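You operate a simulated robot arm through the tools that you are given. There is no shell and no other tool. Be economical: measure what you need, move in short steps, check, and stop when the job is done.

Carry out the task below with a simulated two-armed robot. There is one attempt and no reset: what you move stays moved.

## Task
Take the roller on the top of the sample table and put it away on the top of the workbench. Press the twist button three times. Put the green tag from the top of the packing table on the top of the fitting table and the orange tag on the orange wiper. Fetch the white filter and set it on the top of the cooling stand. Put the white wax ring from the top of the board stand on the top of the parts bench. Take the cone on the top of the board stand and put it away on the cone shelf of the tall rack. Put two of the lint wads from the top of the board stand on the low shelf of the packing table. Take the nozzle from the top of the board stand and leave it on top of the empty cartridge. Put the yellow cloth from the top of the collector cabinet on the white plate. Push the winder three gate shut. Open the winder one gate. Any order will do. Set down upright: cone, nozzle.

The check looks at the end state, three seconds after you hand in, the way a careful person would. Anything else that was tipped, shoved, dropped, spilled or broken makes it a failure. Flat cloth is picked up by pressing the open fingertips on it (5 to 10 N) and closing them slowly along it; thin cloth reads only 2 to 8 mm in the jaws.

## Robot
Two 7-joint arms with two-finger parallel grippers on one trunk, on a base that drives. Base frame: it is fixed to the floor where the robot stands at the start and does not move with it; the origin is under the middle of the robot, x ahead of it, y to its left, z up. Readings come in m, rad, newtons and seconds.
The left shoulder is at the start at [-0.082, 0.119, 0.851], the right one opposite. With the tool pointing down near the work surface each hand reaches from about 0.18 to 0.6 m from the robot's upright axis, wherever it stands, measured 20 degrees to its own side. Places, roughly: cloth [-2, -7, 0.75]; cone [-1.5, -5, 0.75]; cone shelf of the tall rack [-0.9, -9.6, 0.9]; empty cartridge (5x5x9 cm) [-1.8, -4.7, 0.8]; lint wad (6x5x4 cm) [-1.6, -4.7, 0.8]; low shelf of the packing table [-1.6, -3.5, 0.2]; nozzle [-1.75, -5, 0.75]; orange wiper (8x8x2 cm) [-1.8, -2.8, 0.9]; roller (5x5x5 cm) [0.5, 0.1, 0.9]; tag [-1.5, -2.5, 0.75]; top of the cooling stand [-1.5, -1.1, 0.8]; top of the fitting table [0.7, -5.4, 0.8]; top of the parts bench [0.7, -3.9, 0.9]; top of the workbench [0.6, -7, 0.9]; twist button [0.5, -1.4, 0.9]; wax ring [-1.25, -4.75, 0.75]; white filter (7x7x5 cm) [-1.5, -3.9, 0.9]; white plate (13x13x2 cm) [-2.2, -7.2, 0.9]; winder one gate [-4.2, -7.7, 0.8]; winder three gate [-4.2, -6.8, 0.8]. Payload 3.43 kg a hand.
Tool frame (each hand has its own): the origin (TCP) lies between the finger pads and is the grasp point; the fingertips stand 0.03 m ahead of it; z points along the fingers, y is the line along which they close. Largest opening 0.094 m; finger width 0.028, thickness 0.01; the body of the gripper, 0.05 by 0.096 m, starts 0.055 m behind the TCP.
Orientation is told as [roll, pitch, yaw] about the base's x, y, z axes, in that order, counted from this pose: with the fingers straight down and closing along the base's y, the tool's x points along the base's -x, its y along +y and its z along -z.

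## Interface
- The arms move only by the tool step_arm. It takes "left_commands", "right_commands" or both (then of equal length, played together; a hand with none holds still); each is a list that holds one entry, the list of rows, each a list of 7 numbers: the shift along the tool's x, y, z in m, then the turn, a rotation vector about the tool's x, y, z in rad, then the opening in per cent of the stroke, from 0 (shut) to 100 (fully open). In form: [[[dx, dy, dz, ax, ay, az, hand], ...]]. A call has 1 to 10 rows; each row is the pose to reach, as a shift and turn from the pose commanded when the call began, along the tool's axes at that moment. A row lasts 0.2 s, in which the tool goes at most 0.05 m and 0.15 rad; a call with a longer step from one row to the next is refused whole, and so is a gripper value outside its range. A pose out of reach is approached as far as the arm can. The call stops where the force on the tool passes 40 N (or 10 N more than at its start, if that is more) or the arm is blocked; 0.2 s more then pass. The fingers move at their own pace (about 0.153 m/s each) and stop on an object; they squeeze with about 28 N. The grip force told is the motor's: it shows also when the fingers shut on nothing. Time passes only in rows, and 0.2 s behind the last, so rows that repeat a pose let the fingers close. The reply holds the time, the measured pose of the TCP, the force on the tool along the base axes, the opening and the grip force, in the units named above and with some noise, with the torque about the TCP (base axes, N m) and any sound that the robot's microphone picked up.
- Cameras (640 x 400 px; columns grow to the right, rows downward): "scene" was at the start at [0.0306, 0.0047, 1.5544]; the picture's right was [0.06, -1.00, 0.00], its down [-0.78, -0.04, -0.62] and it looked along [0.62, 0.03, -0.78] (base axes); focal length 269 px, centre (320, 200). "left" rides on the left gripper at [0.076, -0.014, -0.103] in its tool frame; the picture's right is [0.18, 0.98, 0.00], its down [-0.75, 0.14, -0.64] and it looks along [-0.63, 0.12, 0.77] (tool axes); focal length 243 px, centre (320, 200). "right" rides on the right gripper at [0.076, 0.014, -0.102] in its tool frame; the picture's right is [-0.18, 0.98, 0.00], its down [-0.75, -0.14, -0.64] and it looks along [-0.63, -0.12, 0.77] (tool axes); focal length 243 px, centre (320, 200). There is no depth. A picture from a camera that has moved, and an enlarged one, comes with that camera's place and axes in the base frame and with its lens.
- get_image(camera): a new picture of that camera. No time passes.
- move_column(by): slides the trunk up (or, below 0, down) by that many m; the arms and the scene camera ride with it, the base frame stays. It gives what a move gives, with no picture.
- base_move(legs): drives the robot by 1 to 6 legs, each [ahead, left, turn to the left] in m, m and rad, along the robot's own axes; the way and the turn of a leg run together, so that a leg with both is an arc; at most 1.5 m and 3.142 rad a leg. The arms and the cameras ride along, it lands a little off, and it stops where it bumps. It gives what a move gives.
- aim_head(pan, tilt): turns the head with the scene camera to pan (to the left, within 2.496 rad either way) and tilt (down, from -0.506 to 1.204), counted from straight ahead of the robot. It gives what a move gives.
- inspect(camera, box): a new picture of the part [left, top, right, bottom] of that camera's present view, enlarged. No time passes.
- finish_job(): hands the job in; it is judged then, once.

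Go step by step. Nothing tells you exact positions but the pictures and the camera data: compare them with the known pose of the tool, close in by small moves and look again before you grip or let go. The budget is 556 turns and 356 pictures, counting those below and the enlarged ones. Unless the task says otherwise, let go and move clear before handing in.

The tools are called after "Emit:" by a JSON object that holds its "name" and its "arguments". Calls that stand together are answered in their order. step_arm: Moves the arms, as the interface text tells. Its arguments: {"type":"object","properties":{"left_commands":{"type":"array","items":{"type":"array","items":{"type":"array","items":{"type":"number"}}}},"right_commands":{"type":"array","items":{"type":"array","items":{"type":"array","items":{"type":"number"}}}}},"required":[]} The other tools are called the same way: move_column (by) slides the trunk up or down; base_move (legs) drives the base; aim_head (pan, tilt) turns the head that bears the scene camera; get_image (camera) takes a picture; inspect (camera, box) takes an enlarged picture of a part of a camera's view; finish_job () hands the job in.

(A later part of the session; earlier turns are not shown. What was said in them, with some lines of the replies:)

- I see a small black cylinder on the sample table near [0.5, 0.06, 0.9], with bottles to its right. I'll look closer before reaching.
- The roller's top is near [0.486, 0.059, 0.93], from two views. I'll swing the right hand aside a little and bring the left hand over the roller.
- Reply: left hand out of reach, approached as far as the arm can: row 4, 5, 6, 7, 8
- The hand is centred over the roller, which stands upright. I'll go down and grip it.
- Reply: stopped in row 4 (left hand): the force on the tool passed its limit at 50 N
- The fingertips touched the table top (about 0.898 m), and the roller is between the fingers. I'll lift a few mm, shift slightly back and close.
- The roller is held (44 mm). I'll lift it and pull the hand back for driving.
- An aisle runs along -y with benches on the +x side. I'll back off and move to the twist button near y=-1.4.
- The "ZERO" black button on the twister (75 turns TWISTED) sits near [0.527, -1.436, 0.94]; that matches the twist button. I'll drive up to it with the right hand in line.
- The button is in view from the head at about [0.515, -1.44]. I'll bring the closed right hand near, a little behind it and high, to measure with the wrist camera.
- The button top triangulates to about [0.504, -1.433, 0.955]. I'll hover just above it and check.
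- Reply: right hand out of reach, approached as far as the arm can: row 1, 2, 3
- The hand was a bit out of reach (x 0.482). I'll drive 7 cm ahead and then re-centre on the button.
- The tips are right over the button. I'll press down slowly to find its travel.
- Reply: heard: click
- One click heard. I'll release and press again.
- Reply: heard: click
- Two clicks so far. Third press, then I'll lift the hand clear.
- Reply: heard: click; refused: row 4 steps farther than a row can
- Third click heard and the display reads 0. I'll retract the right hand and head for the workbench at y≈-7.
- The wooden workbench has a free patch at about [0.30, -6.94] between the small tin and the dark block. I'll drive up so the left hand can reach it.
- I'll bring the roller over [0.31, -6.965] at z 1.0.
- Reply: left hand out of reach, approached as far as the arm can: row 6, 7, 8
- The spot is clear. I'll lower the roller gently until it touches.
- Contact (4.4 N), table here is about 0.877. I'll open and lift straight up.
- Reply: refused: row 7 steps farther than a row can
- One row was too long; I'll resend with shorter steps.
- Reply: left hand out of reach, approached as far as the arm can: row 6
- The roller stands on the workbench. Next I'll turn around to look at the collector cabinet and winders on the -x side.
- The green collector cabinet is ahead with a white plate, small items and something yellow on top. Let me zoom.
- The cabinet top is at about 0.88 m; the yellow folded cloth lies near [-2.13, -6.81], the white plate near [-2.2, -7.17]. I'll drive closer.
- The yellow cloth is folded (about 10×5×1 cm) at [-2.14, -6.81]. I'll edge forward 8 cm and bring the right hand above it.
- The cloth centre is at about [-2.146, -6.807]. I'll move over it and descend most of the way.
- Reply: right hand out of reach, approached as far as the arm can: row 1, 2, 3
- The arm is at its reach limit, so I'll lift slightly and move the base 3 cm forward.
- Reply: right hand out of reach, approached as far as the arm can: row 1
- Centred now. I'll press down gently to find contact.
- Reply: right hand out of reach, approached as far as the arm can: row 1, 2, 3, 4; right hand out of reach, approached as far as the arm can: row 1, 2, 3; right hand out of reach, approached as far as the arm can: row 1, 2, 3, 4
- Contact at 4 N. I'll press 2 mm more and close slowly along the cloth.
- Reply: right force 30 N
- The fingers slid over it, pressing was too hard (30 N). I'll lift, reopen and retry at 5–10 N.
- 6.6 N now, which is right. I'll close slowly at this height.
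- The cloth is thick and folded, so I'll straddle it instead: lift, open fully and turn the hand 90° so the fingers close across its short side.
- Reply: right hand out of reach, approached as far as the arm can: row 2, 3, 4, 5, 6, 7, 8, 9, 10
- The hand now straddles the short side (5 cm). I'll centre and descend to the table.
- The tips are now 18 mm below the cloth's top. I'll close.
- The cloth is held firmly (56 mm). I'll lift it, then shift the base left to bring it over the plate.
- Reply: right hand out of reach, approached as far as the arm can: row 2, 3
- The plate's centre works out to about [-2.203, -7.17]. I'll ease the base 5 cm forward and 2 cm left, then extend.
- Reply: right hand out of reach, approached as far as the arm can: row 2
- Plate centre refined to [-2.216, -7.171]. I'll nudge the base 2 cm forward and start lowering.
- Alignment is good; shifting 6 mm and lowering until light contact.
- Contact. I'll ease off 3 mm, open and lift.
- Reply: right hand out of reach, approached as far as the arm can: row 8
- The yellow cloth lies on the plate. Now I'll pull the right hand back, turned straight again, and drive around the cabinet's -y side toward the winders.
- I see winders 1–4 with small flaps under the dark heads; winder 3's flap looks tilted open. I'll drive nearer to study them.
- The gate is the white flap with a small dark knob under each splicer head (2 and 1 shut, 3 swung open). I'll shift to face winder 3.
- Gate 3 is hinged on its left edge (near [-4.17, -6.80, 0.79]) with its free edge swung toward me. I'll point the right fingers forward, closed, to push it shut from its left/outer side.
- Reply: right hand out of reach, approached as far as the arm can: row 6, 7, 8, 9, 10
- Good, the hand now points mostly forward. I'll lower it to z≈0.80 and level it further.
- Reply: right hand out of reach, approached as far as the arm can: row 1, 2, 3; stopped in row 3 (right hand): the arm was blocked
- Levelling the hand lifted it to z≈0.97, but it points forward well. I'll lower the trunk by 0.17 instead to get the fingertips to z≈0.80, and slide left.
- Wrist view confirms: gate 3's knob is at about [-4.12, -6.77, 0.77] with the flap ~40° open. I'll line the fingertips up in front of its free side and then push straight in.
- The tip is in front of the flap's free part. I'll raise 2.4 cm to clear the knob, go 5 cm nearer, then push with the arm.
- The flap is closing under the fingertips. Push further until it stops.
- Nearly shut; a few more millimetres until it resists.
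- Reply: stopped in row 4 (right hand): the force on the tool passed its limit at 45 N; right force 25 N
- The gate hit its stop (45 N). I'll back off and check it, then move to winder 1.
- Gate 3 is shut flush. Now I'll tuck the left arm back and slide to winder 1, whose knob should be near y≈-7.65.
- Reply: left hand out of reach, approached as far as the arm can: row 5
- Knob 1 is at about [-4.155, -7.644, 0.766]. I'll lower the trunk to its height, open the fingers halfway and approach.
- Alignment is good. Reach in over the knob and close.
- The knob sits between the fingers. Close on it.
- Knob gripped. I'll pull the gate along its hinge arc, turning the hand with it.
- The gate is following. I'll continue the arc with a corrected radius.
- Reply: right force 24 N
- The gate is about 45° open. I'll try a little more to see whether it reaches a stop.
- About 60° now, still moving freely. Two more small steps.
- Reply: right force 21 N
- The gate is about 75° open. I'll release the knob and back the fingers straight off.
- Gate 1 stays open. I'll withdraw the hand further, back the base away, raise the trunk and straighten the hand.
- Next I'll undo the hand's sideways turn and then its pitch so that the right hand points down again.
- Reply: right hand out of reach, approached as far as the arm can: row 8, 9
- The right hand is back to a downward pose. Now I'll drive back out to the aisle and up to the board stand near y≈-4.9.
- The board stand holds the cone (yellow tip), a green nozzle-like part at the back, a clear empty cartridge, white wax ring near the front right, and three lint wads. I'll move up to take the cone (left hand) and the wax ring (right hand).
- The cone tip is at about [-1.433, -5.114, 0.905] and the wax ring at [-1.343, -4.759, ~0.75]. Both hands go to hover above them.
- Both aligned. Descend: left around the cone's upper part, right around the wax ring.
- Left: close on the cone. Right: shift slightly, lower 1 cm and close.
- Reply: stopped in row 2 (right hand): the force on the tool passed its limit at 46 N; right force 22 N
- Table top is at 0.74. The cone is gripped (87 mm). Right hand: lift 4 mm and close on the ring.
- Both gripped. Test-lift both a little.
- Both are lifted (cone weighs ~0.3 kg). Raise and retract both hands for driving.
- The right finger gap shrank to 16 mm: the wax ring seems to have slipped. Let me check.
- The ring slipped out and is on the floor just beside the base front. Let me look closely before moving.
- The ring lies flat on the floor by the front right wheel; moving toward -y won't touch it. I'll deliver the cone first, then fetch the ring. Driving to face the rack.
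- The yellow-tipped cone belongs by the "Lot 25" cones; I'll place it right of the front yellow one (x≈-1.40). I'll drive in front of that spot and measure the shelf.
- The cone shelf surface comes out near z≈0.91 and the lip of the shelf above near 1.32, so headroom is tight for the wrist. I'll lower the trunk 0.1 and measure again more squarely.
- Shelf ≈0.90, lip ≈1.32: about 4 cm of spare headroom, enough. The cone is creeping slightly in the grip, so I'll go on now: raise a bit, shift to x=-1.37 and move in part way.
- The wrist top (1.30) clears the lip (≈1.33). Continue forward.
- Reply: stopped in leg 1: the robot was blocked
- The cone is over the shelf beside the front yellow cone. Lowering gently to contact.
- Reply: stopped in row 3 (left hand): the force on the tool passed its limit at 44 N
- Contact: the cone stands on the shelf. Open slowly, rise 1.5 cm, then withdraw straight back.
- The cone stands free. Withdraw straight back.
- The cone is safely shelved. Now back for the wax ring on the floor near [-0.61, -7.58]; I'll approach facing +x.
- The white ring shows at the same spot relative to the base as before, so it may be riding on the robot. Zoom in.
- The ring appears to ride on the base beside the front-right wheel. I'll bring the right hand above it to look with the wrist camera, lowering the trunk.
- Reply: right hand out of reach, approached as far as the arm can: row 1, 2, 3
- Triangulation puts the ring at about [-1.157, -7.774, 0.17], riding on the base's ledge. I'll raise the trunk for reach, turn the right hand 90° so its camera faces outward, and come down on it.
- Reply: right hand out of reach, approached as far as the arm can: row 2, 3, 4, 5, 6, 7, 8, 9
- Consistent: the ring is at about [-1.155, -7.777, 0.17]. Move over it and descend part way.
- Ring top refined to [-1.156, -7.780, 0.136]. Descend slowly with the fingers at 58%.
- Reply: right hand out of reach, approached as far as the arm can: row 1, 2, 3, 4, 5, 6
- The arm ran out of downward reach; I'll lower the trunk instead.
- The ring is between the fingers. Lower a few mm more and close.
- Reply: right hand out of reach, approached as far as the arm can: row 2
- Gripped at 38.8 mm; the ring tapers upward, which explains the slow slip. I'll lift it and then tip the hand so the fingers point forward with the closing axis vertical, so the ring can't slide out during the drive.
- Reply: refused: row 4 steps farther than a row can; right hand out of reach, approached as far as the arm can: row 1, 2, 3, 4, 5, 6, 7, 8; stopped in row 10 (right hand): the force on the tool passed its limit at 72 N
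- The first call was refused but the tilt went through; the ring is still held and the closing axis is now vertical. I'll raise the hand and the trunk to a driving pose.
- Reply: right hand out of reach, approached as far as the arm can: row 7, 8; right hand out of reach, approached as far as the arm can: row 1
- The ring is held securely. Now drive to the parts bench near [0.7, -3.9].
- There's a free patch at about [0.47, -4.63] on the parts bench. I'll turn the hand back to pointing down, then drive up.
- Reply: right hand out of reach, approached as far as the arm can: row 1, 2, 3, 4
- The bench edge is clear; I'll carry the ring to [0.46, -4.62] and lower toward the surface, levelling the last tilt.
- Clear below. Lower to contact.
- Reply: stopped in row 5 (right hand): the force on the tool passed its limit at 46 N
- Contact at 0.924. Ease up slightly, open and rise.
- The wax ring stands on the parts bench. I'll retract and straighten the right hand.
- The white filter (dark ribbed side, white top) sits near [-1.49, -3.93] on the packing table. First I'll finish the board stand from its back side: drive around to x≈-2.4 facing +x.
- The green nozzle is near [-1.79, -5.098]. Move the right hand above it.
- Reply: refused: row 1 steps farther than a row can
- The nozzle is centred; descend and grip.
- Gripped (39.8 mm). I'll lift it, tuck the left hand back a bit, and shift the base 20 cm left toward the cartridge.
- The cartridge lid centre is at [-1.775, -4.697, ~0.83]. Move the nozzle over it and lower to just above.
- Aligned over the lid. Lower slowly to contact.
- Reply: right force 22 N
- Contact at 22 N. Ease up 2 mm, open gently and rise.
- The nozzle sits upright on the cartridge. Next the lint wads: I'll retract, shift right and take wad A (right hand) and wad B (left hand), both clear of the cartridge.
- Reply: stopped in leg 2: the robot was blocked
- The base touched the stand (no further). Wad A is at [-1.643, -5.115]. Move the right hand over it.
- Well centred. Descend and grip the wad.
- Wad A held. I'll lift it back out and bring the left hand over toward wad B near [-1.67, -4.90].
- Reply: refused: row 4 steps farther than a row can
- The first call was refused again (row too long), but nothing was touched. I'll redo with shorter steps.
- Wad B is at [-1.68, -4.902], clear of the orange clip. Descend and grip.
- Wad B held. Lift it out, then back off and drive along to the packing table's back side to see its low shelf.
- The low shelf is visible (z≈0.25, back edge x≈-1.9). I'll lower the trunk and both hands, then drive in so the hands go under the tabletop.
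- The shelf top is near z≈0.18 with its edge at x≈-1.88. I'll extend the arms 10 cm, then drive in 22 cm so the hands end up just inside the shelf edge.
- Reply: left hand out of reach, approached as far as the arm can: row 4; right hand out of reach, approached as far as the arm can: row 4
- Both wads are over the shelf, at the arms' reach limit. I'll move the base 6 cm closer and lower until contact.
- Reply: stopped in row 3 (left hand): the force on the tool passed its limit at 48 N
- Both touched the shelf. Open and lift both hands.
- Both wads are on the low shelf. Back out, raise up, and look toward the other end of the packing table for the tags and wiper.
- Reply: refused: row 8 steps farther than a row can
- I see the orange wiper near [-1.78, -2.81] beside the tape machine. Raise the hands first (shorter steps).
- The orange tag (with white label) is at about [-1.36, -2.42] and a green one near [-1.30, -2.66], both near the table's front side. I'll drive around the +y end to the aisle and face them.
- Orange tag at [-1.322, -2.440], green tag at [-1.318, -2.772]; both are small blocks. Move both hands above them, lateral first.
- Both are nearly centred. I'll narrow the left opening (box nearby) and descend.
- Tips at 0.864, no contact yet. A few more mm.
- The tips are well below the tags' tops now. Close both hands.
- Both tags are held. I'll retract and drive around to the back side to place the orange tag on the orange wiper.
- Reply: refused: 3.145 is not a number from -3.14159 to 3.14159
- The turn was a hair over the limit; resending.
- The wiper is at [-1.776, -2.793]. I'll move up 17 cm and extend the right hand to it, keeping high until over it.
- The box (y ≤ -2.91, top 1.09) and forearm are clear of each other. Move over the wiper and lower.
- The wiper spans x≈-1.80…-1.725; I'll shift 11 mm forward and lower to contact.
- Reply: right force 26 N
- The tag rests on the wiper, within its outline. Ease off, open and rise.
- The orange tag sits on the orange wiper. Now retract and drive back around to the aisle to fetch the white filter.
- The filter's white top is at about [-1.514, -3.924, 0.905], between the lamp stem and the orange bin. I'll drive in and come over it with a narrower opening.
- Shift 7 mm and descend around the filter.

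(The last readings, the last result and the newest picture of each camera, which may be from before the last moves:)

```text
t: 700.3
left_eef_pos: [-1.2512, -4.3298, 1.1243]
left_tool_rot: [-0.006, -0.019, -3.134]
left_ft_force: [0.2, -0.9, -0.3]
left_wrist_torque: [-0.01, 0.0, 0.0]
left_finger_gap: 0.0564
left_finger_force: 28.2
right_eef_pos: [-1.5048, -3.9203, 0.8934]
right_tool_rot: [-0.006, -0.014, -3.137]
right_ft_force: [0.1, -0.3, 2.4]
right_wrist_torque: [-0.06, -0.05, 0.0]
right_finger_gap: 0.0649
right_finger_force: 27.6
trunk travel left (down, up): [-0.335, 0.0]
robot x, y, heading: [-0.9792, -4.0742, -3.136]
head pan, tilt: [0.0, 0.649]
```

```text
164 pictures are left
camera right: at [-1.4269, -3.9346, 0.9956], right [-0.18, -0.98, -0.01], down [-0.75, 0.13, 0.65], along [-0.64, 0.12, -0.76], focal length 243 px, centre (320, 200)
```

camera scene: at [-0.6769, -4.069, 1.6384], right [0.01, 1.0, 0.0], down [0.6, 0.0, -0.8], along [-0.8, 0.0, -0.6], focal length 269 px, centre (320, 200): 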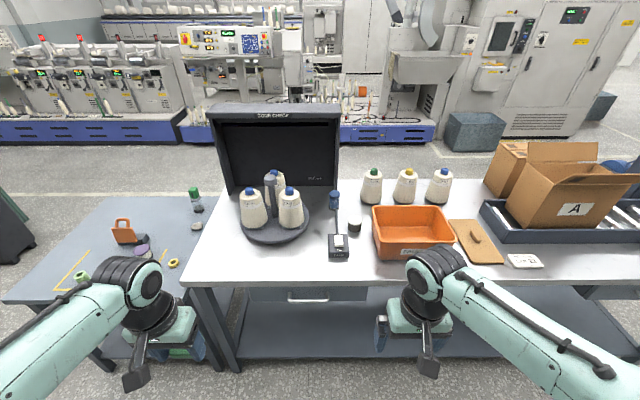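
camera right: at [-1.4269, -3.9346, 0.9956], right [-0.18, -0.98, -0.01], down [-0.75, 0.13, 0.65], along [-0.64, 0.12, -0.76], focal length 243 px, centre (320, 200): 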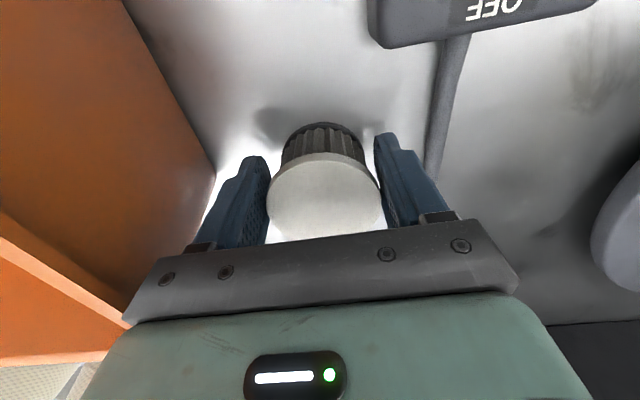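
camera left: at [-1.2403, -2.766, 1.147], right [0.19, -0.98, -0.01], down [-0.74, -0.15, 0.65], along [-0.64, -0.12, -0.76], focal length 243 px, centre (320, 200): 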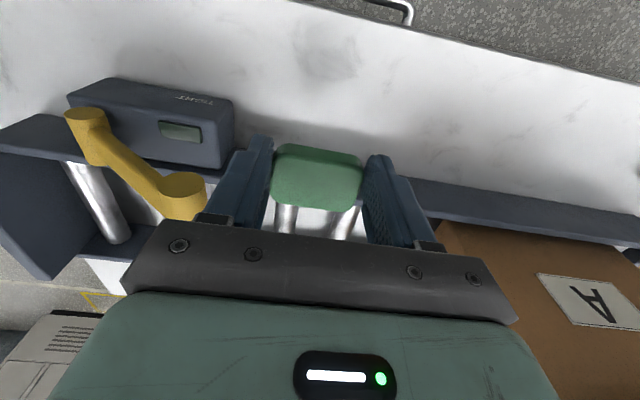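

The filter is held (65 mm). Lift, retract and drive up the aisle to the cooling stand.

Emit:
{"name": "step_arm", "arguments": {"right_commands": [[[0, 0, -0.03, 0, 0, 0, 20], [0, 0, -0.07, 0, 0, 0, 20], [0, 0, -0.11, 0, 0, 0, 20], [0, 0, -0.15, 0, 0, 0, 20], [0.04, 0, -0.17, 0, 0, 0, 20], [0.08, 0, -0.19, 0, 0, 0, 20], [0.12, 0, -0.21, 0, 0, 0, 20], [0.16, 0, -0.23, 0, 0, 0, 20], [0.2, 0, -0.23, 0, 0, 0, 20], [0.24, 0, -0.23, 0, 0, 0, 20]]]}}

Emit:
{"name": "base_move", "arguments": {"legs": [[-0.35, 0, 0], [0, -1.4, 0], [0, -1.3, 0]]}}

Emit:
{"name": "aim_head", "arguments": {"pan": 0, "tilt": 0.6}}

Emit:
{"name": "get_image", "arguments": {"camera": "scene"}}

```text
t: 702.5
left_eef_pos: [-1.2509, -4.3294, 1.1245]
left_tool_rot: [-0.007, -0.018, -3.134]
left_ft_force: [0.1, 0.1, -0.6]
left_wrist_torque: [0.03, -0.01, 0.03]
left_finger_gap: 0.0566
left_finger_force: 28.1
right_eef_pos: [-1.2617, -3.9191, 1.1202]
right_tool_rot: [-0.009, -0.016, -3.136]
right_ft_force: [0.4, -0.8, -0.8]
right_wrist_torque: [-0.02, -0.01, -0.01]
right_finger_gap: 0.0649
right_finger_force: 28.0
trunk travel left (down, up): [-0.335, 0.0]
robot x, y, heading: [-0.9816, -4.0692, -3.135]
head pan, tilt: [0.0, 0.649]
```

```text
t: 728.1
left_eef_pos: [-0.9047, -1.6158, 1.1229]
left_tool_rot: [-0.008, -0.019, -3.138]
left_ft_force: [0.5, -0.7, -0.1]
left_wrist_torque: [-0.01, 0.0, 0.05]
left_finger_gap: 0.0566
left_finger_force: 27.9
right_eef_pos: [-0.9148, -1.2058, 1.1198]
right_tool_rot: [-0.007, -0.014, -3.139]
right_ft_force: [0.6, -0.1, 0.4]
right_wrist_torque: [0.04, -0.03, 0.01]
right_finger_gap: 0.0651
right_finger_force: 28.0
trunk travel left (down, up): [-0.335, 0.0]
robot x, y, heading: [-0.634, -1.353, 3.138]
head pan, tilt: [0.0, 0.649]
```

```text
t: 728.7
left_eef_pos: [-0.9054, -1.6148, 1.1241]
left_tool_rot: [-0.007, -0.021, -3.139]
left_ft_force: [0.3, 0.4, -0.2]
left_wrist_torque: [0.01, -0.01, 0.03]
left_finger_gap: 0.0568
left_finger_force: 27.8
right_eef_pos: [-0.9133, -1.2051, 1.1201]
right_tool_rot: [-0.007, -0.013, -3.138]
right_ft_force: [-1.3, 0.5, -1.4]
right_wrist_torque: [-0.01, -0.01, 0.02]
right_finger_gap: 0.065
right_finger_force: 27.9
trunk travel left (down, up): [-0.335, 0.0]
robot x, y, heading: [-0.6336, -1.358, 3.145]
head pan, tilt: [0.0, 0.6]
```

```text
163 pictures are left
camera scene: at [-0.6787, -1.3558, 1.6427], right [0.0, 1.0, 0.0], down [0.57, 0.0, -0.82], along [-0.82, 0.0, -0.57], focal length 269 px, centre (320, 200)
```

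scene: 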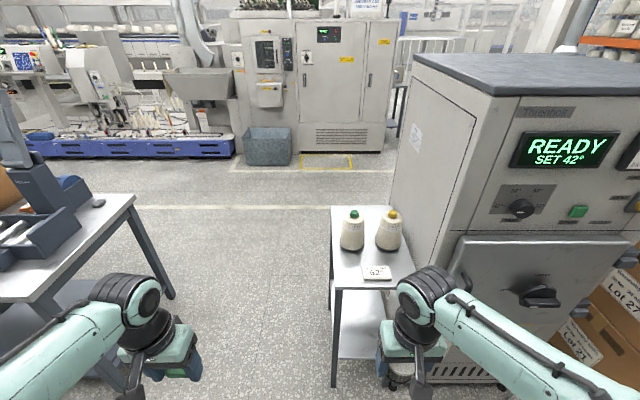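

The cooling stand (top z≈0.8, x -1.32…-1.85, y≈-1.32…-1.0) has two cones and a card; free spot at about [-1.39, -1.25]. I'll drive up and place the filter there.

Emit:
{"name": "base_move", "arguments": {"legs": [[0.32, 0.045, 0]]}}

Emit:
{"name": "step_arm", "arguments": {"right_commands": [[[-0.04, 0, 0.02, 0, 0, 0, 20], [-0.08, 0, 0.05, 0, 0, 0, 20], [-0.12, 0, 0.08, 0, 0, 0, 20], [-0.15, 0, 0.11, 0, 0, 0, 20]]]}}

Emit:
{"name": "aim_head", "arguments": {"pan": -0.1, "tilt": 0.9}}

Emit:
{"name": "get_image", "arguments": {"camera": "right"}}

Emit:
{"name": "get_image", "arguments": {"camera": "scene"}}

```text
t: 730.9
left_eef_pos: [-1.2245, -1.6607, 1.1234]
left_tool_rot: [-0.008, -0.019, -3.135]
left_ft_force: [0.9, 0.2, -0.2]
left_wrist_torque: [-0.01, 0.01, 0.02]
left_finger_gap: 0.0569
left_finger_force: 27.9
right_eef_pos: [-1.2332, -1.2518, 1.1204]
right_tool_rot: [-0.007, -0.013, -3.137]
right_ft_force: [0.4, 0.4, -1.6]
right_wrist_torque: [0.02, 0.01, 0.01]
right_finger_gap: 0.065
right_finger_force: 28.4
trunk travel left (down, up): [-0.335, 0.0]
robot x, y, heading: [-0.9579, -1.4042, -3.136]
head pan, tilt: [0.0, 0.6]
```

```text
t: 731.9
left_eef_pos: [-1.225, -1.6613, 1.1246]
left_tool_rot: [-0.006, -0.019, -3.137]
left_ft_force: [0.2, -0.1, -0.2]
left_wrist_torque: [-0.01, -0.01, -0.01]
left_finger_gap: 0.0568
left_finger_force: 28.5
right_eef_pos: [-1.3873, -1.2509, 1.0124]
right_tool_rot: [-0.006, -0.014, -3.135]
right_ft_force: [0.6, -0.7, -0.9]
right_wrist_torque: [0.0, 0.0, -0.02]
right_finger_gap: 0.0651
right_finger_force: 28.4
trunk travel left (down, up): [-0.335, 0.0]
robot x, y, heading: [-0.953, -1.3972, -3.139]
head pan, tilt: [0.0, 0.6]
```

```text
t: 732.7
left_eef_pos: [-1.2242, -1.6612, 1.1238]
left_tool_rot: [-0.007, -0.021, -3.136]
left_ft_force: [-0.2, -0.3, -0.2]
left_wrist_torque: [0.02, 0.01, -0.01]
left_finger_gap: 0.0568
left_finger_force: 27.6
right_eef_pos: [-1.3849, -1.2512, 1.0127]
right_tool_rot: [-0.008, -0.013, -3.135]
right_ft_force: [-0.1, -0.5, -0.9]
right_wrist_torque: [0.02, 0.01, 0.0]
right_finger_gap: 0.0649
right_finger_force: 27.6
trunk travel left (down, up): [-0.335, 0.0]
robot x, y, heading: [-0.9551, -1.3992, -3.142]
head pan, tilt: [-0.099, 0.901]
```

```text
162 pictures are left
camera right: at [-1.3068, -1.2655, 1.1145], right [-0.18, -0.98, 0.0], down [-0.75, 0.13, 0.65], along [-0.64, 0.12, -0.76], focal length 243 px, centre (320, 200)
```

right: 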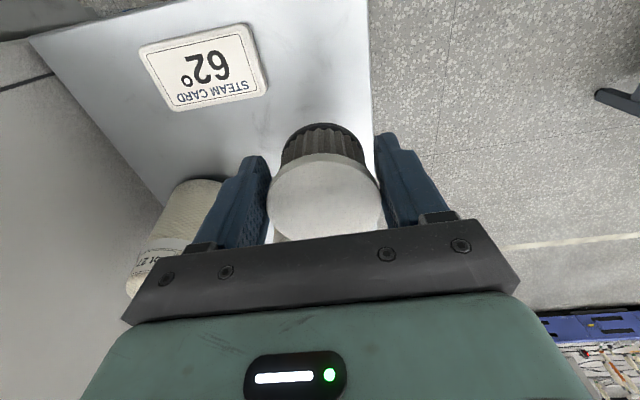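

```text
161 pictures are left
camera scene: at [-0.9853, -1.3938, 1.618], right [0.1, 1.0, 0.0], down [0.78, -0.08, -0.62], along [-0.62, 0.06, -0.78], focal length 269 px, centre (320, 200)
```

scene: 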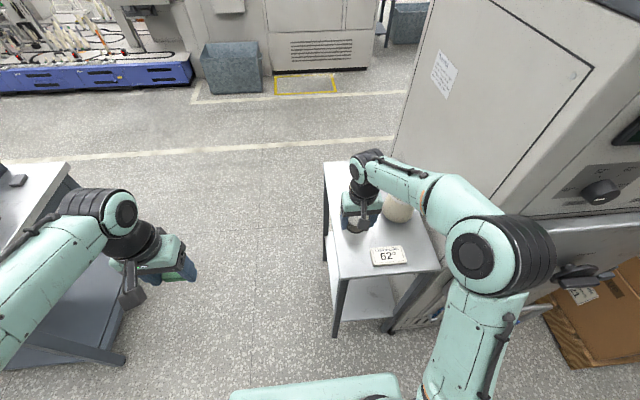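

Placement is clear of the card and cones. Lower the filter.

Emit:
{"name": "step_arm", "arguments": {"right_commands": [[[0, 0, 0.04, 0, 0, 0, 20], [0, 0, 0.08, 0, 0, 0, 20], [0, 0, 0.11, 0, 0, 0, 20], [0, 0, 0.13, 0, 0, 0, 20], [0, 0, 0.14, 0, 0, 0, 20]]]}}

Emit:
{"name": "get_image", "arguments": {"camera": "right"}}

```text
t: 733.9
left_eef_pos: [-1.2232, -1.6609, 1.125]
left_tool_rot: [-0.005, -0.018, -3.137]
left_ft_force: [-0.3, 0.1, -1.1]
left_wrist_torque: [0.0, 0.0, -0.02]
left_finger_gap: 0.0568
left_finger_force: 27.8
right_eef_pos: [-1.3893, -1.2524, 0.8784]
right_tool_rot: [-0.003, -0.025, -3.137]
right_ft_force: [5.4, 0.7, 15.4]
right_wrist_torque: [-0.41, -0.3, 0.1]
right_finger_gap: 0.065
right_finger_force: 27.8
trunk travel left (down, up): [-0.335, 0.0]
robot x, y, heading: [-0.958, -1.4019, -3.138]
head pan, tilt: [-0.099, 0.901]
stopped in row 5 (right hand): the force on the tool passed its limit at 53 N (the readings are from after the stop); the commanded pose is now the measured one
```

```text
160 pictures are left
camera right: at [-1.3102, -1.2655, 0.9816], right [-0.18, -0.98, 0.0], down [-0.74, 0.13, 0.66], along [-0.65, 0.12, -0.75], focal length 243 px, centre (320, 200)
```

right: 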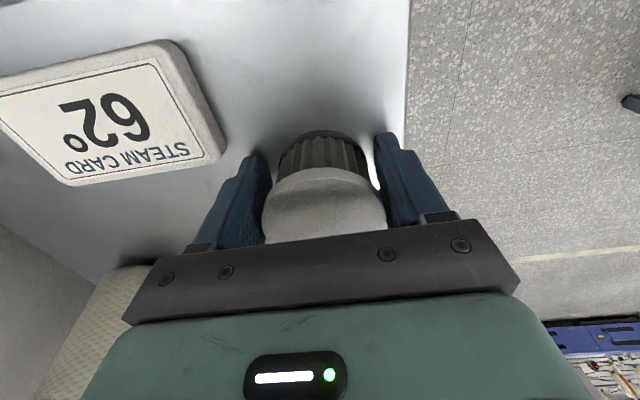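

Contact (table ≈0.84). Ease up, open and rise.

Emit:
{"name": "step_arm", "arguments": {"right_commands": [[[0, 0, -0.003, 0, 0.01, 0, 20], [0, 0, -0.003, 0, 0.01, 0, 72], [0, 0, -0.003, 0, 0.01, 0, 78], [0, 0, -0.003, 0, 0.01, 0, 82], [0, 0, -0.03, 0, 0.01, 0, 85], [0, 0, -0.07, 0, 0.01, 0, 85], [0, 0, -0.11, 0, 0.01, 0, 85], [0, 0, -0.15, 0, 0.01, 0, 85], [0, 0, -0.19, 0, 0.01, 0, 85]]]}}

Emit:
{"name": "get_image", "arguments": {"camera": "right"}}

```text
t: 735.9
left_eef_pos: [-1.2248, -1.6607, 1.1245]
left_tool_rot: [-0.007, -0.018, -3.136]
left_ft_force: [-0.4, 0.6, -0.8]
left_wrist_torque: [-0.01, -0.01, 0.0]
left_finger_gap: 0.0569
left_finger_force: 27.9
right_eef_pos: [-1.3855, -1.2514, 1.0696]
right_tool_rot: [-0.005, -0.011, -3.136]
right_ft_force: [-0.2, -0.6, 0.9]
right_wrist_torque: [-0.02, -0.02, -0.01]
right_finger_gap: 0.0799
right_finger_force: 0.1
trunk travel left (down, up): [-0.335, 0.0]
robot x, y, heading: [-0.9561, -1.4046, -3.139]
head pan, tilt: [-0.099, 0.901]
```

```text
159 pictures are left
camera right: at [-1.3072, -1.2661, 1.172], right [-0.18, -0.98, 0.0], down [-0.75, 0.13, 0.65], along [-0.64, 0.12, -0.76], focal length 243 px, centre (320, 200)
```

right: 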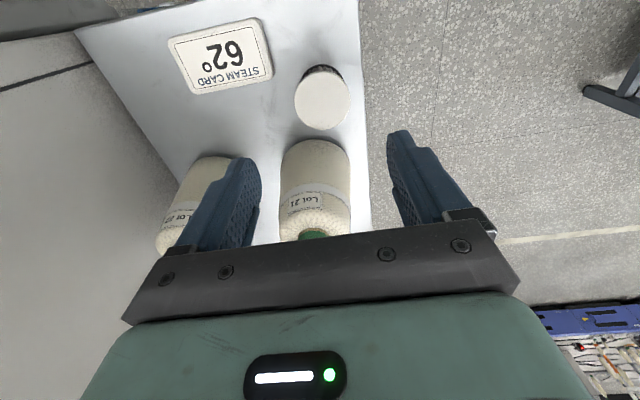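

The filter stands on the cooling stand. Last: the green tag to the fitting table near [0.7, -5.4].

Emit:
{"name": "step_arm", "arguments": {"right_commands": [[[0.03, 0, -0.02, 0, 0, 0, 100], [0.07, 0, -0.03, 0, 0, 0, 100], [0.11, 0, -0.04, 0, 0, 0, 100], [0.14, 0, -0.05, 0, 0, 0, 100]]]}}

Emit:
{"name": "base_move", "arguments": {"legs": [[-0.4, 0, 0], [0, 0, 3.14], [0, -1.4, 0], [0, -1.4, 0], [0, -1.25, 0]]}}

Emit:
{"name": "aim_head", "arguments": {"pan": 0, "tilt": 0.65}}

Emit:
{"name": "get_image", "arguments": {"camera": "scene"}}

```text
t: 736.9
left_eef_pos: [-1.2225, -1.6615, 1.1258]
left_tool_rot: [-0.007, -0.02, -3.136]
left_ft_force: [0.5, 0.4, -0.2]
left_wrist_torque: [0.01, -0.01, 0.02]
left_finger_gap: 0.0567
left_finger_force: 27.6
right_eef_pos: [-1.2436, -1.2501, 1.1174]
right_tool_rot: [-0.005, -0.014, -3.136]
right_ft_force: [0.5, 0.4, 0.7]
right_wrist_torque: [0.02, 0.02, 0.01]
right_finger_gap: 0.094
right_finger_force: 0.0
trunk travel left (down, up): [-0.335, 0.0]
robot x, y, heading: [-0.9527, -1.4076, -3.139]
head pan, tilt: [-0.099, 0.901]
```

```text
t: 781.7
left_eef_pos: [-0.1065, -5.1715, 1.1241]
left_tool_rot: [-0.007, -0.019, 0.05]
left_ft_force: [-0.4, 0.3, -1.1]
left_wrist_torque: [0.01, 0.01, 0.02]
left_finger_gap: 0.057
left_finger_force: 28.7
right_eef_pos: [-0.0691, -5.5801, 1.1171]
right_tool_rot: [-0.005, -0.013, 0.047]
right_ft_force: [0.5, 0.3, 0.6]
right_wrist_torque: [0.03, -0.02, -0.01]
right_finger_gap: 0.094
right_finger_force: 0.1
trunk travel left (down, up): [-0.335, 0.0]
robot x, y, heading: [-0.3624, -5.4425, 0.043]
head pan, tilt: [-0.099, 0.901]
```

```text
t: 782.5
left_eef_pos: [-0.1069, -5.1716, 1.1239]
left_tool_rot: [-0.008, -0.02, 0.05]
left_ft_force: [0.0, 0.6, -0.4]
left_wrist_torque: [0.0, 0.0, 0.0]
left_finger_gap: 0.0567
left_finger_force: 28.1
right_eef_pos: [-0.0692, -5.58, 1.1173]
right_tool_rot: [-0.006, -0.013, 0.049]
right_ft_force: [0.0, -0.1, -0.9]
right_wrist_torque: [-0.03, 0.01, -0.02]
right_finger_gap: 0.094
right_finger_force: 0.0
trunk travel left (down, up): [-0.335, 0.0]
robot x, y, heading: [-0.3638, -5.444, 0.038]
head pan, tilt: [0.0, 0.649]
```

```text
158 pictures are left
camera scene: at [-0.3246, -5.4402, 1.6384], right [0.04, -1.0, 0.0], down [-0.6, -0.03, -0.8], along [0.8, 0.03, -0.61], focal length 269 px, centre (320, 200)
```

scene: 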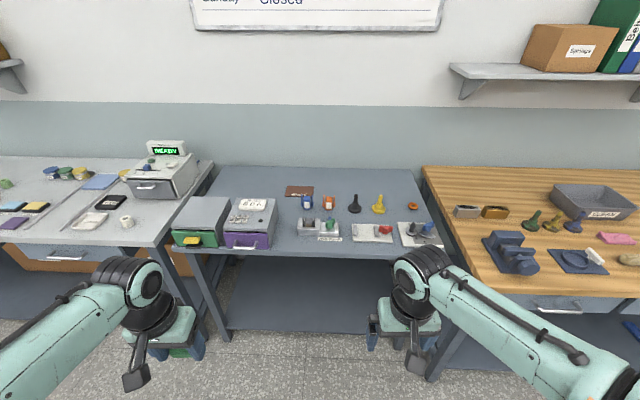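

Emit:
{"name": "inspect", "arguments": {"camera": "scene", "box": [170, 160, 450, 270]}}

```text
2.29 times, centred on (310, 215) of scene
camera zoom: at [-0.3246, -5.4402, 1.6384], right [0.04, -1.0, 0.0], down [-0.6, -0.03, -0.8], along [0.8, 0.03, -0.61], focal length 614 px, centre (343, 166)
```

zoom: 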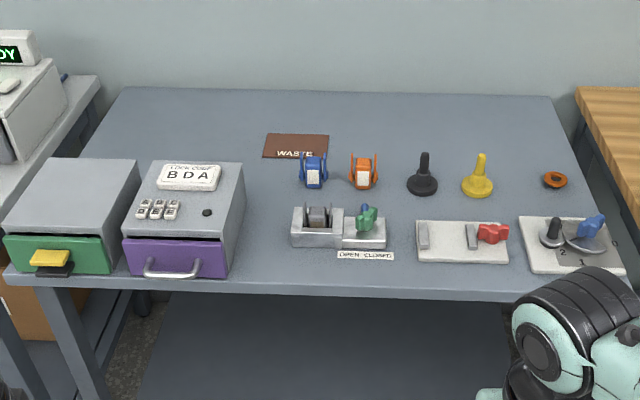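

There's a free patch at about [0.43, -5.31], between the purple drawer box and the open/closed device, near the front. Drive up and take the tag there.

Emit:
{"name": "base_move", "arguments": {"legs": [[0.34, -0.05, -0.04]]}}

Emit:
{"name": "aim_head", "arguments": {"pan": 0.1, "tilt": 0.9}}

Emit:
{"name": "get_image", "arguments": {"camera": "scene"}}

```text
t: 784.7
left_eef_pos: [0.2407, -5.2239, 1.1247]
left_tool_rot: [-0.008, -0.018, 0.007]
left_ft_force: [0.6, 0.4, -0.3]
left_wrist_torque: [-0.02, 0.01, 0.02]
left_finger_gap: 0.0566
left_finger_force: 27.7
right_eef_pos: [0.2623, -5.6335, 1.1164]
right_tool_rot: [-0.006, -0.013, 0.008]
right_ft_force: [0.5, -0.5, 0.8]
right_wrist_torque: [-0.02, 0.0, 0.03]
right_finger_gap: 0.0939
right_finger_force: 0.1
trunk travel left (down, up): [-0.335, 0.0]
robot x, y, heading: [-0.0282, -5.481, 0.005]
head pan, tilt: [0.0, 0.649]
```

```text
t: 785.5
left_eef_pos: [0.2411, -5.2249, 1.1248]
left_tool_rot: [-0.005, -0.02, 0.007]
left_ft_force: [-0.9, -1.0, 0.6]
left_wrist_torque: [-0.04, -0.01, 0.02]
left_finger_gap: 0.0568
left_finger_force: 28.3
right_eef_pos: [0.2643, -5.6334, 1.1178]
right_tool_rot: [-0.005, -0.012, 0.008]
right_ft_force: [-0.6, -0.3, 0.2]
right_wrist_torque: [0.01, -0.01, -0.02]
right_finger_gap: 0.0941
right_finger_force: 0.0
trunk travel left (down, up): [-0.335, 0.0]
robot x, y, heading: [-0.0267, -5.4852, 0.009]
head pan, tilt: [0.099, 0.901]
```

```text
156 pictures are left
camera scene: at [0.0017, -5.4759, 1.618], right [0.1, -0.99, 0.0], down [-0.78, -0.08, -0.62], along [0.62, 0.06, -0.78], focal length 269 px, centre (320, 200)
```

scene: 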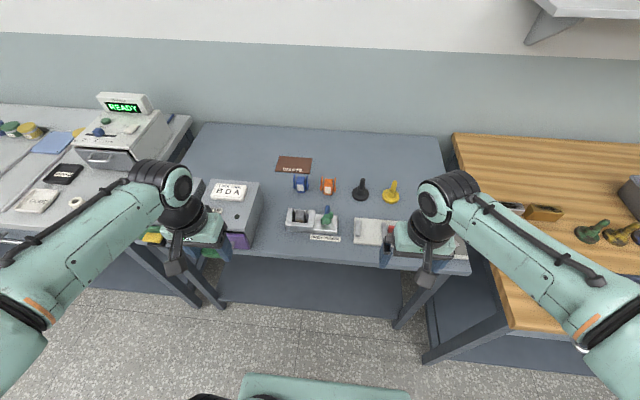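

Emit:
{"name": "step_arm", "arguments": {"left_commands": [[[-0.04, -0.01, 0, 0, 0, 0, 5], [-0.08, -0.02, 0.01, 0, 0, 0, 5], [-0.12, -0.03, 0.03, 0, 0, 0, 5], [-0.155, -0.04, 0.06, 0, 0, 0, 5], [-0.189, -0.05, 0.09, 0, 0, 0, 5], [-0.189, -0.05, 0.13, 0, 0, 0, 5], [-0.189, -0.05, 0.165, 0, 0, 0, 5]]]}}

Emit:
{"name": "get_image", "arguments": {"camera": "left"}}

Emit:
{"name": "inspect", "arguments": {"camera": "scene", "box": [190, 150, 370, 270]}}

```text
t: 787.1
left_eef_pos: [0.4337, -5.2729, 0.9623]
left_tool_rot: [-0.008, -0.017, 0.01]
left_ft_force: [0.4, -0.1, -1.5]
left_wrist_torque: [0.0, 0.02, 0.0]
left_finger_gap: 0.0565
left_finger_force: 28.0
right_eef_pos: [0.2643, -5.6339, 1.1181]
right_tool_rot: [-0.006, -0.011, 0.007]
right_ft_force: [0.8, 0.3, -0.1]
right_wrist_torque: [0.0, 0.06, 0.04]
right_finger_gap: 0.0943
right_finger_force: 0.1
trunk travel left (down, up): [-0.335, 0.0]
robot x, y, heading: [-0.0234, -5.4889, 0.004]
head pan, tilt: [0.099, 0.901]
```

```text
155 pictures are left
camera left: at [0.3546, -5.2871, 1.0645], right [-0.19, 0.98, -0.01], down [0.74, 0.15, 0.66], along [0.64, 0.12, -0.76], focal length 243 px, centre (320, 200)
```

left: 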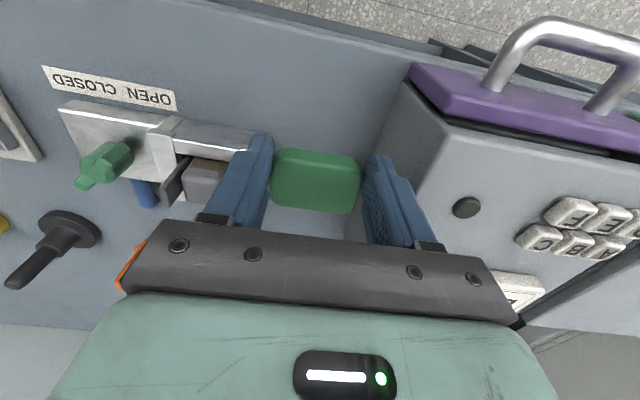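

```text
3.33 times, centred on (280, 210) of scene
camera zoom: at [0.0022, -5.4759, 1.6179], right [0.1, -0.99, 0.0], down [-0.78, -0.08, -0.62], along [0.62, 0.06, -0.78], focal length 895 px, centre (453, 167)
```

zoom: 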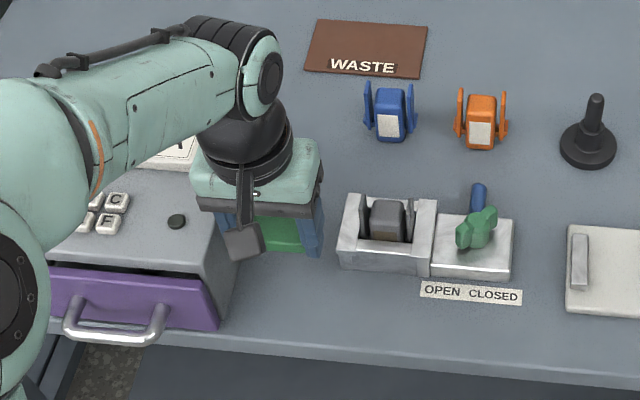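

The spot is clear on both sides. Lower to contact.

Emit:
{"name": "step_arm", "arguments": {"left_commands": [[[0.008, 0, 0.03, 0, 0, 0, 5], [0.008, 0, 0.055, 0, 0, 0, 5], [0.008, 0, 0.065, 0, 0, 0, 5], [0.008, 0, 0.072, 0, 0, 0, 5], [0.008, 0, 0.079, 0, 0, 0, 5]]]}}

```text
t: 788.3
left_eef_pos: [0.427, -5.2733, 0.8857]
left_tool_rot: [-0.006, -0.023, 0.011]
left_ft_force: [-1.7, 0.5, 10.0]
left_wrist_torque: [0.24, -0.05, 0.02]
left_finger_gap: 0.0568
left_finger_force: 28.3
right_eef_pos: [0.2622, -5.6316, 1.1172]
right_tool_rot: [-0.006, -0.013, 0.008]
right_ft_force: [0.5, 0.6, 0.6]
right_wrist_torque: [0.02, -0.03, 0.04]
right_finger_gap: 0.094
right_finger_force: 0.2
trunk travel left (down, up): [-0.335, 0.0]
robot x, y, heading: [-0.0305, -5.4843, 0.006]
head pan, tilt: [0.099, 0.901]
```

Contact (10 N). Open to 75% and rise.

Emit:
{"name": "step_arm", "arguments": {"left_commands": [[[0, 0, -0.002, 0, 0, 0, 62], [0, 0, -0.002, 0, 0, 0, 70], [0, 0, -0.002, 0, 0, 0, 75], [0, 0, -0.03, 0, 0, 0, 75], [0, 0, -0.07, 0, 0, 0, 75], [0, 0, -0.11, 0, 0, 0, 75], [0, 0, -0.15, 0, 0, 0, 75], [0.03, 0, -0.18, 0, 0, 0, 75]]]}}

Emit:
{"name": "get_image", "arguments": {"camera": "left"}}

```text
t: 790.1
left_eef_pos: [0.3924, -5.2715, 1.0649]
left_tool_rot: [-0.007, -0.018, 0.009]
left_ft_force: [0.3, 0.2, -0.3]
left_wrist_torque: [0.02, -0.01, 0.02]
left_finger_gap: 0.0708
left_finger_force: 0.0
right_eef_pos: [0.2631, -5.6328, 1.117]
right_tool_rot: [-0.003, -0.014, 0.01]
right_ft_force: [-0.3, -0.1, -0.4]
right_wrist_torque: [0.01, -0.01, -0.01]
right_finger_gap: 0.094
right_finger_force: 0.0
trunk travel left (down, up): [-0.335, 0.0]
robot x, y, heading: [-0.0255, -5.4821, 0.006]
head pan, tilt: [0.099, 0.901]
```

```text
153 pictures are left
camera left: at [0.313, -5.2866, 1.1662], right [-0.19, 0.98, -0.01], down [0.74, 0.15, 0.66], along [0.64, 0.12, -0.76], focal length 243 px, centre (320, 200)
```

left: 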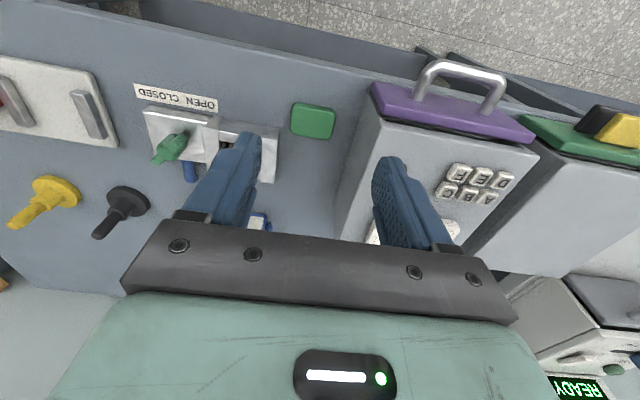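

All items are placed. Retract the hand, back away and hand in.

Emit:
{"name": "step_arm", "arguments": {"left_commands": [[[0.04, 0, -0.01, 0, 0, 0, 75], [0.08, 0, -0.02, 0, 0, 0, 75], [0.12, 0, -0.03, 0, 0, 0, 75]]]}}

Emit:
{"name": "base_move", "arguments": {"legs": [[-0.4, 0, 0]]}}

Emit:
{"name": "get_image", "arguments": {"camera": "scene"}}

```text
t: 790.9
left_eef_pos: [0.2714, -5.272, 1.0932]
left_tool_rot: [-0.008, -0.02, 0.009]
left_ft_force: [-0.5, 0.0, -0.2]
left_wrist_torque: [0.03, -0.08, 0.02]
left_finger_gap: 0.0706
left_finger_force: 0.1
right_eef_pos: [0.2622, -5.6337, 1.1177]
right_tool_rot: [-0.003, -0.013, 0.009]
right_ft_force: [-0.6, 0.6, -0.5]
right_wrist_torque: [0.01, 0.01, 0.01]
right_finger_gap: 0.0939
right_finger_force: 0.0
trunk travel left (down, up): [-0.335, 0.0]
robot x, y, heading: [-0.027, -5.4881, 0.011]
head pan, tilt: [0.099, 0.901]
```

```text
t: 793.4
left_eef_pos: [-0.1261, -5.2755, 1.0922]
left_tool_rot: [-0.007, -0.019, 0.006]
left_ft_force: [-0.3, -0.4, 0.0]
left_wrist_torque: [-0.04, 0.0, -0.01]
left_finger_gap: 0.0705
left_finger_force: 0.0
right_eef_pos: [-0.1357, -5.6352, 1.1163]
right_tool_rot: [-0.004, -0.013, 0.006]
right_ft_force: [0.4, 0.8, 0.1]
right_wrist_torque: [-0.03, -0.01, -0.01]
right_finger_gap: 0.0938
right_finger_force: 0.1
trunk travel left (down, up): [-0.335, 0.0]
robot x, y, heading: [-0.4253, -5.485, 0.001]
head pan, tilt: [0.099, 0.901]
```

```text
152 pictures are left
camera scene: at [-0.3984, -5.4773, 1.6181], right [0.1, -0.99, 0.0], down [-0.78, -0.08, -0.62], along [0.62, 0.06, -0.78], focal length 269 px, centre (320, 200)
```

scene: 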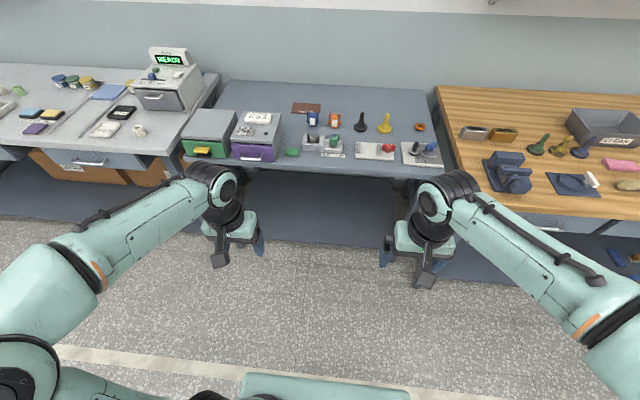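

A last look back at the cabinet and winders before handing in.

Emit:
{"name": "aim_head", "arguments": {"pan": -2.45, "tilt": 0.4}}

Emit:
{"name": "inspect", "arguments": {"camera": "scene", "box": [160, 60, 480, 260]}}

```text
t: 795.7
left_eef_pos: [-0.1274, -5.2756, 1.0924]
left_tool_rot: [-0.008, -0.018, 0.008]
left_ft_force: [0.1, 0.6, 0.2]
left_wrist_torque: [-0.02, -0.01, 0.01]
left_finger_gap: 0.0707
left_finger_force: 0.0
right_eef_pos: [-0.1361, -5.6355, 1.1164]
right_tool_rot: [-0.006, -0.013, 0.005]
right_ft_force: [-0.4, 0.2, -0.1]
right_wrist_torque: [-0.02, -0.01, -0.05]
right_finger_gap: 0.094
right_finger_force: 0.0
trunk travel left (down, up): [-0.335, 0.0]
robot x, y, heading: [-0.4266, -5.4841, 0.005]
head pan, tilt: [-2.45, 0.4]
```

```text
2.00 times, centred on (320, 160) of scene
camera zoom: at [-0.5451, -5.5442, 1.6609], right [-0.64, 0.77, 0.0], down [0.3, 0.25, -0.92], along [-0.71, -0.59, -0.39], focal length 537 px, centre (320, 280)
```

zoom: 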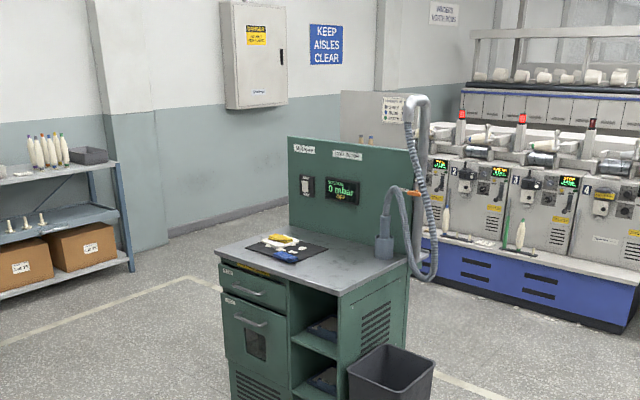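

The yellow cloth is still on the plate, gate 3 is shut, and both hands are empty and clear, so I'm handing in.

Emit:
{"name": "finish_job", "arguments": {}}

```text
The job is handed in.
```

I carried out every task item and handed the job in; no verdict has come back yet.

- **Wax ring:** it slipped from the right hand on the drive to the rack. It landed on the robot's own base, and I picked it up and set it upright on the parts bench.
- **Base contacts:** the base was stopped by an obstacle twice: once at the tall rack, where it may have been the shelving or the table beside it, and once at the board stand. Nothing looked disturbed afterwards.
- **Orange tag and yellow cloth:** the tag sits toward one edge of the orange wiper, and a corner of the cloth may overhang the white plate by a few millimetres.
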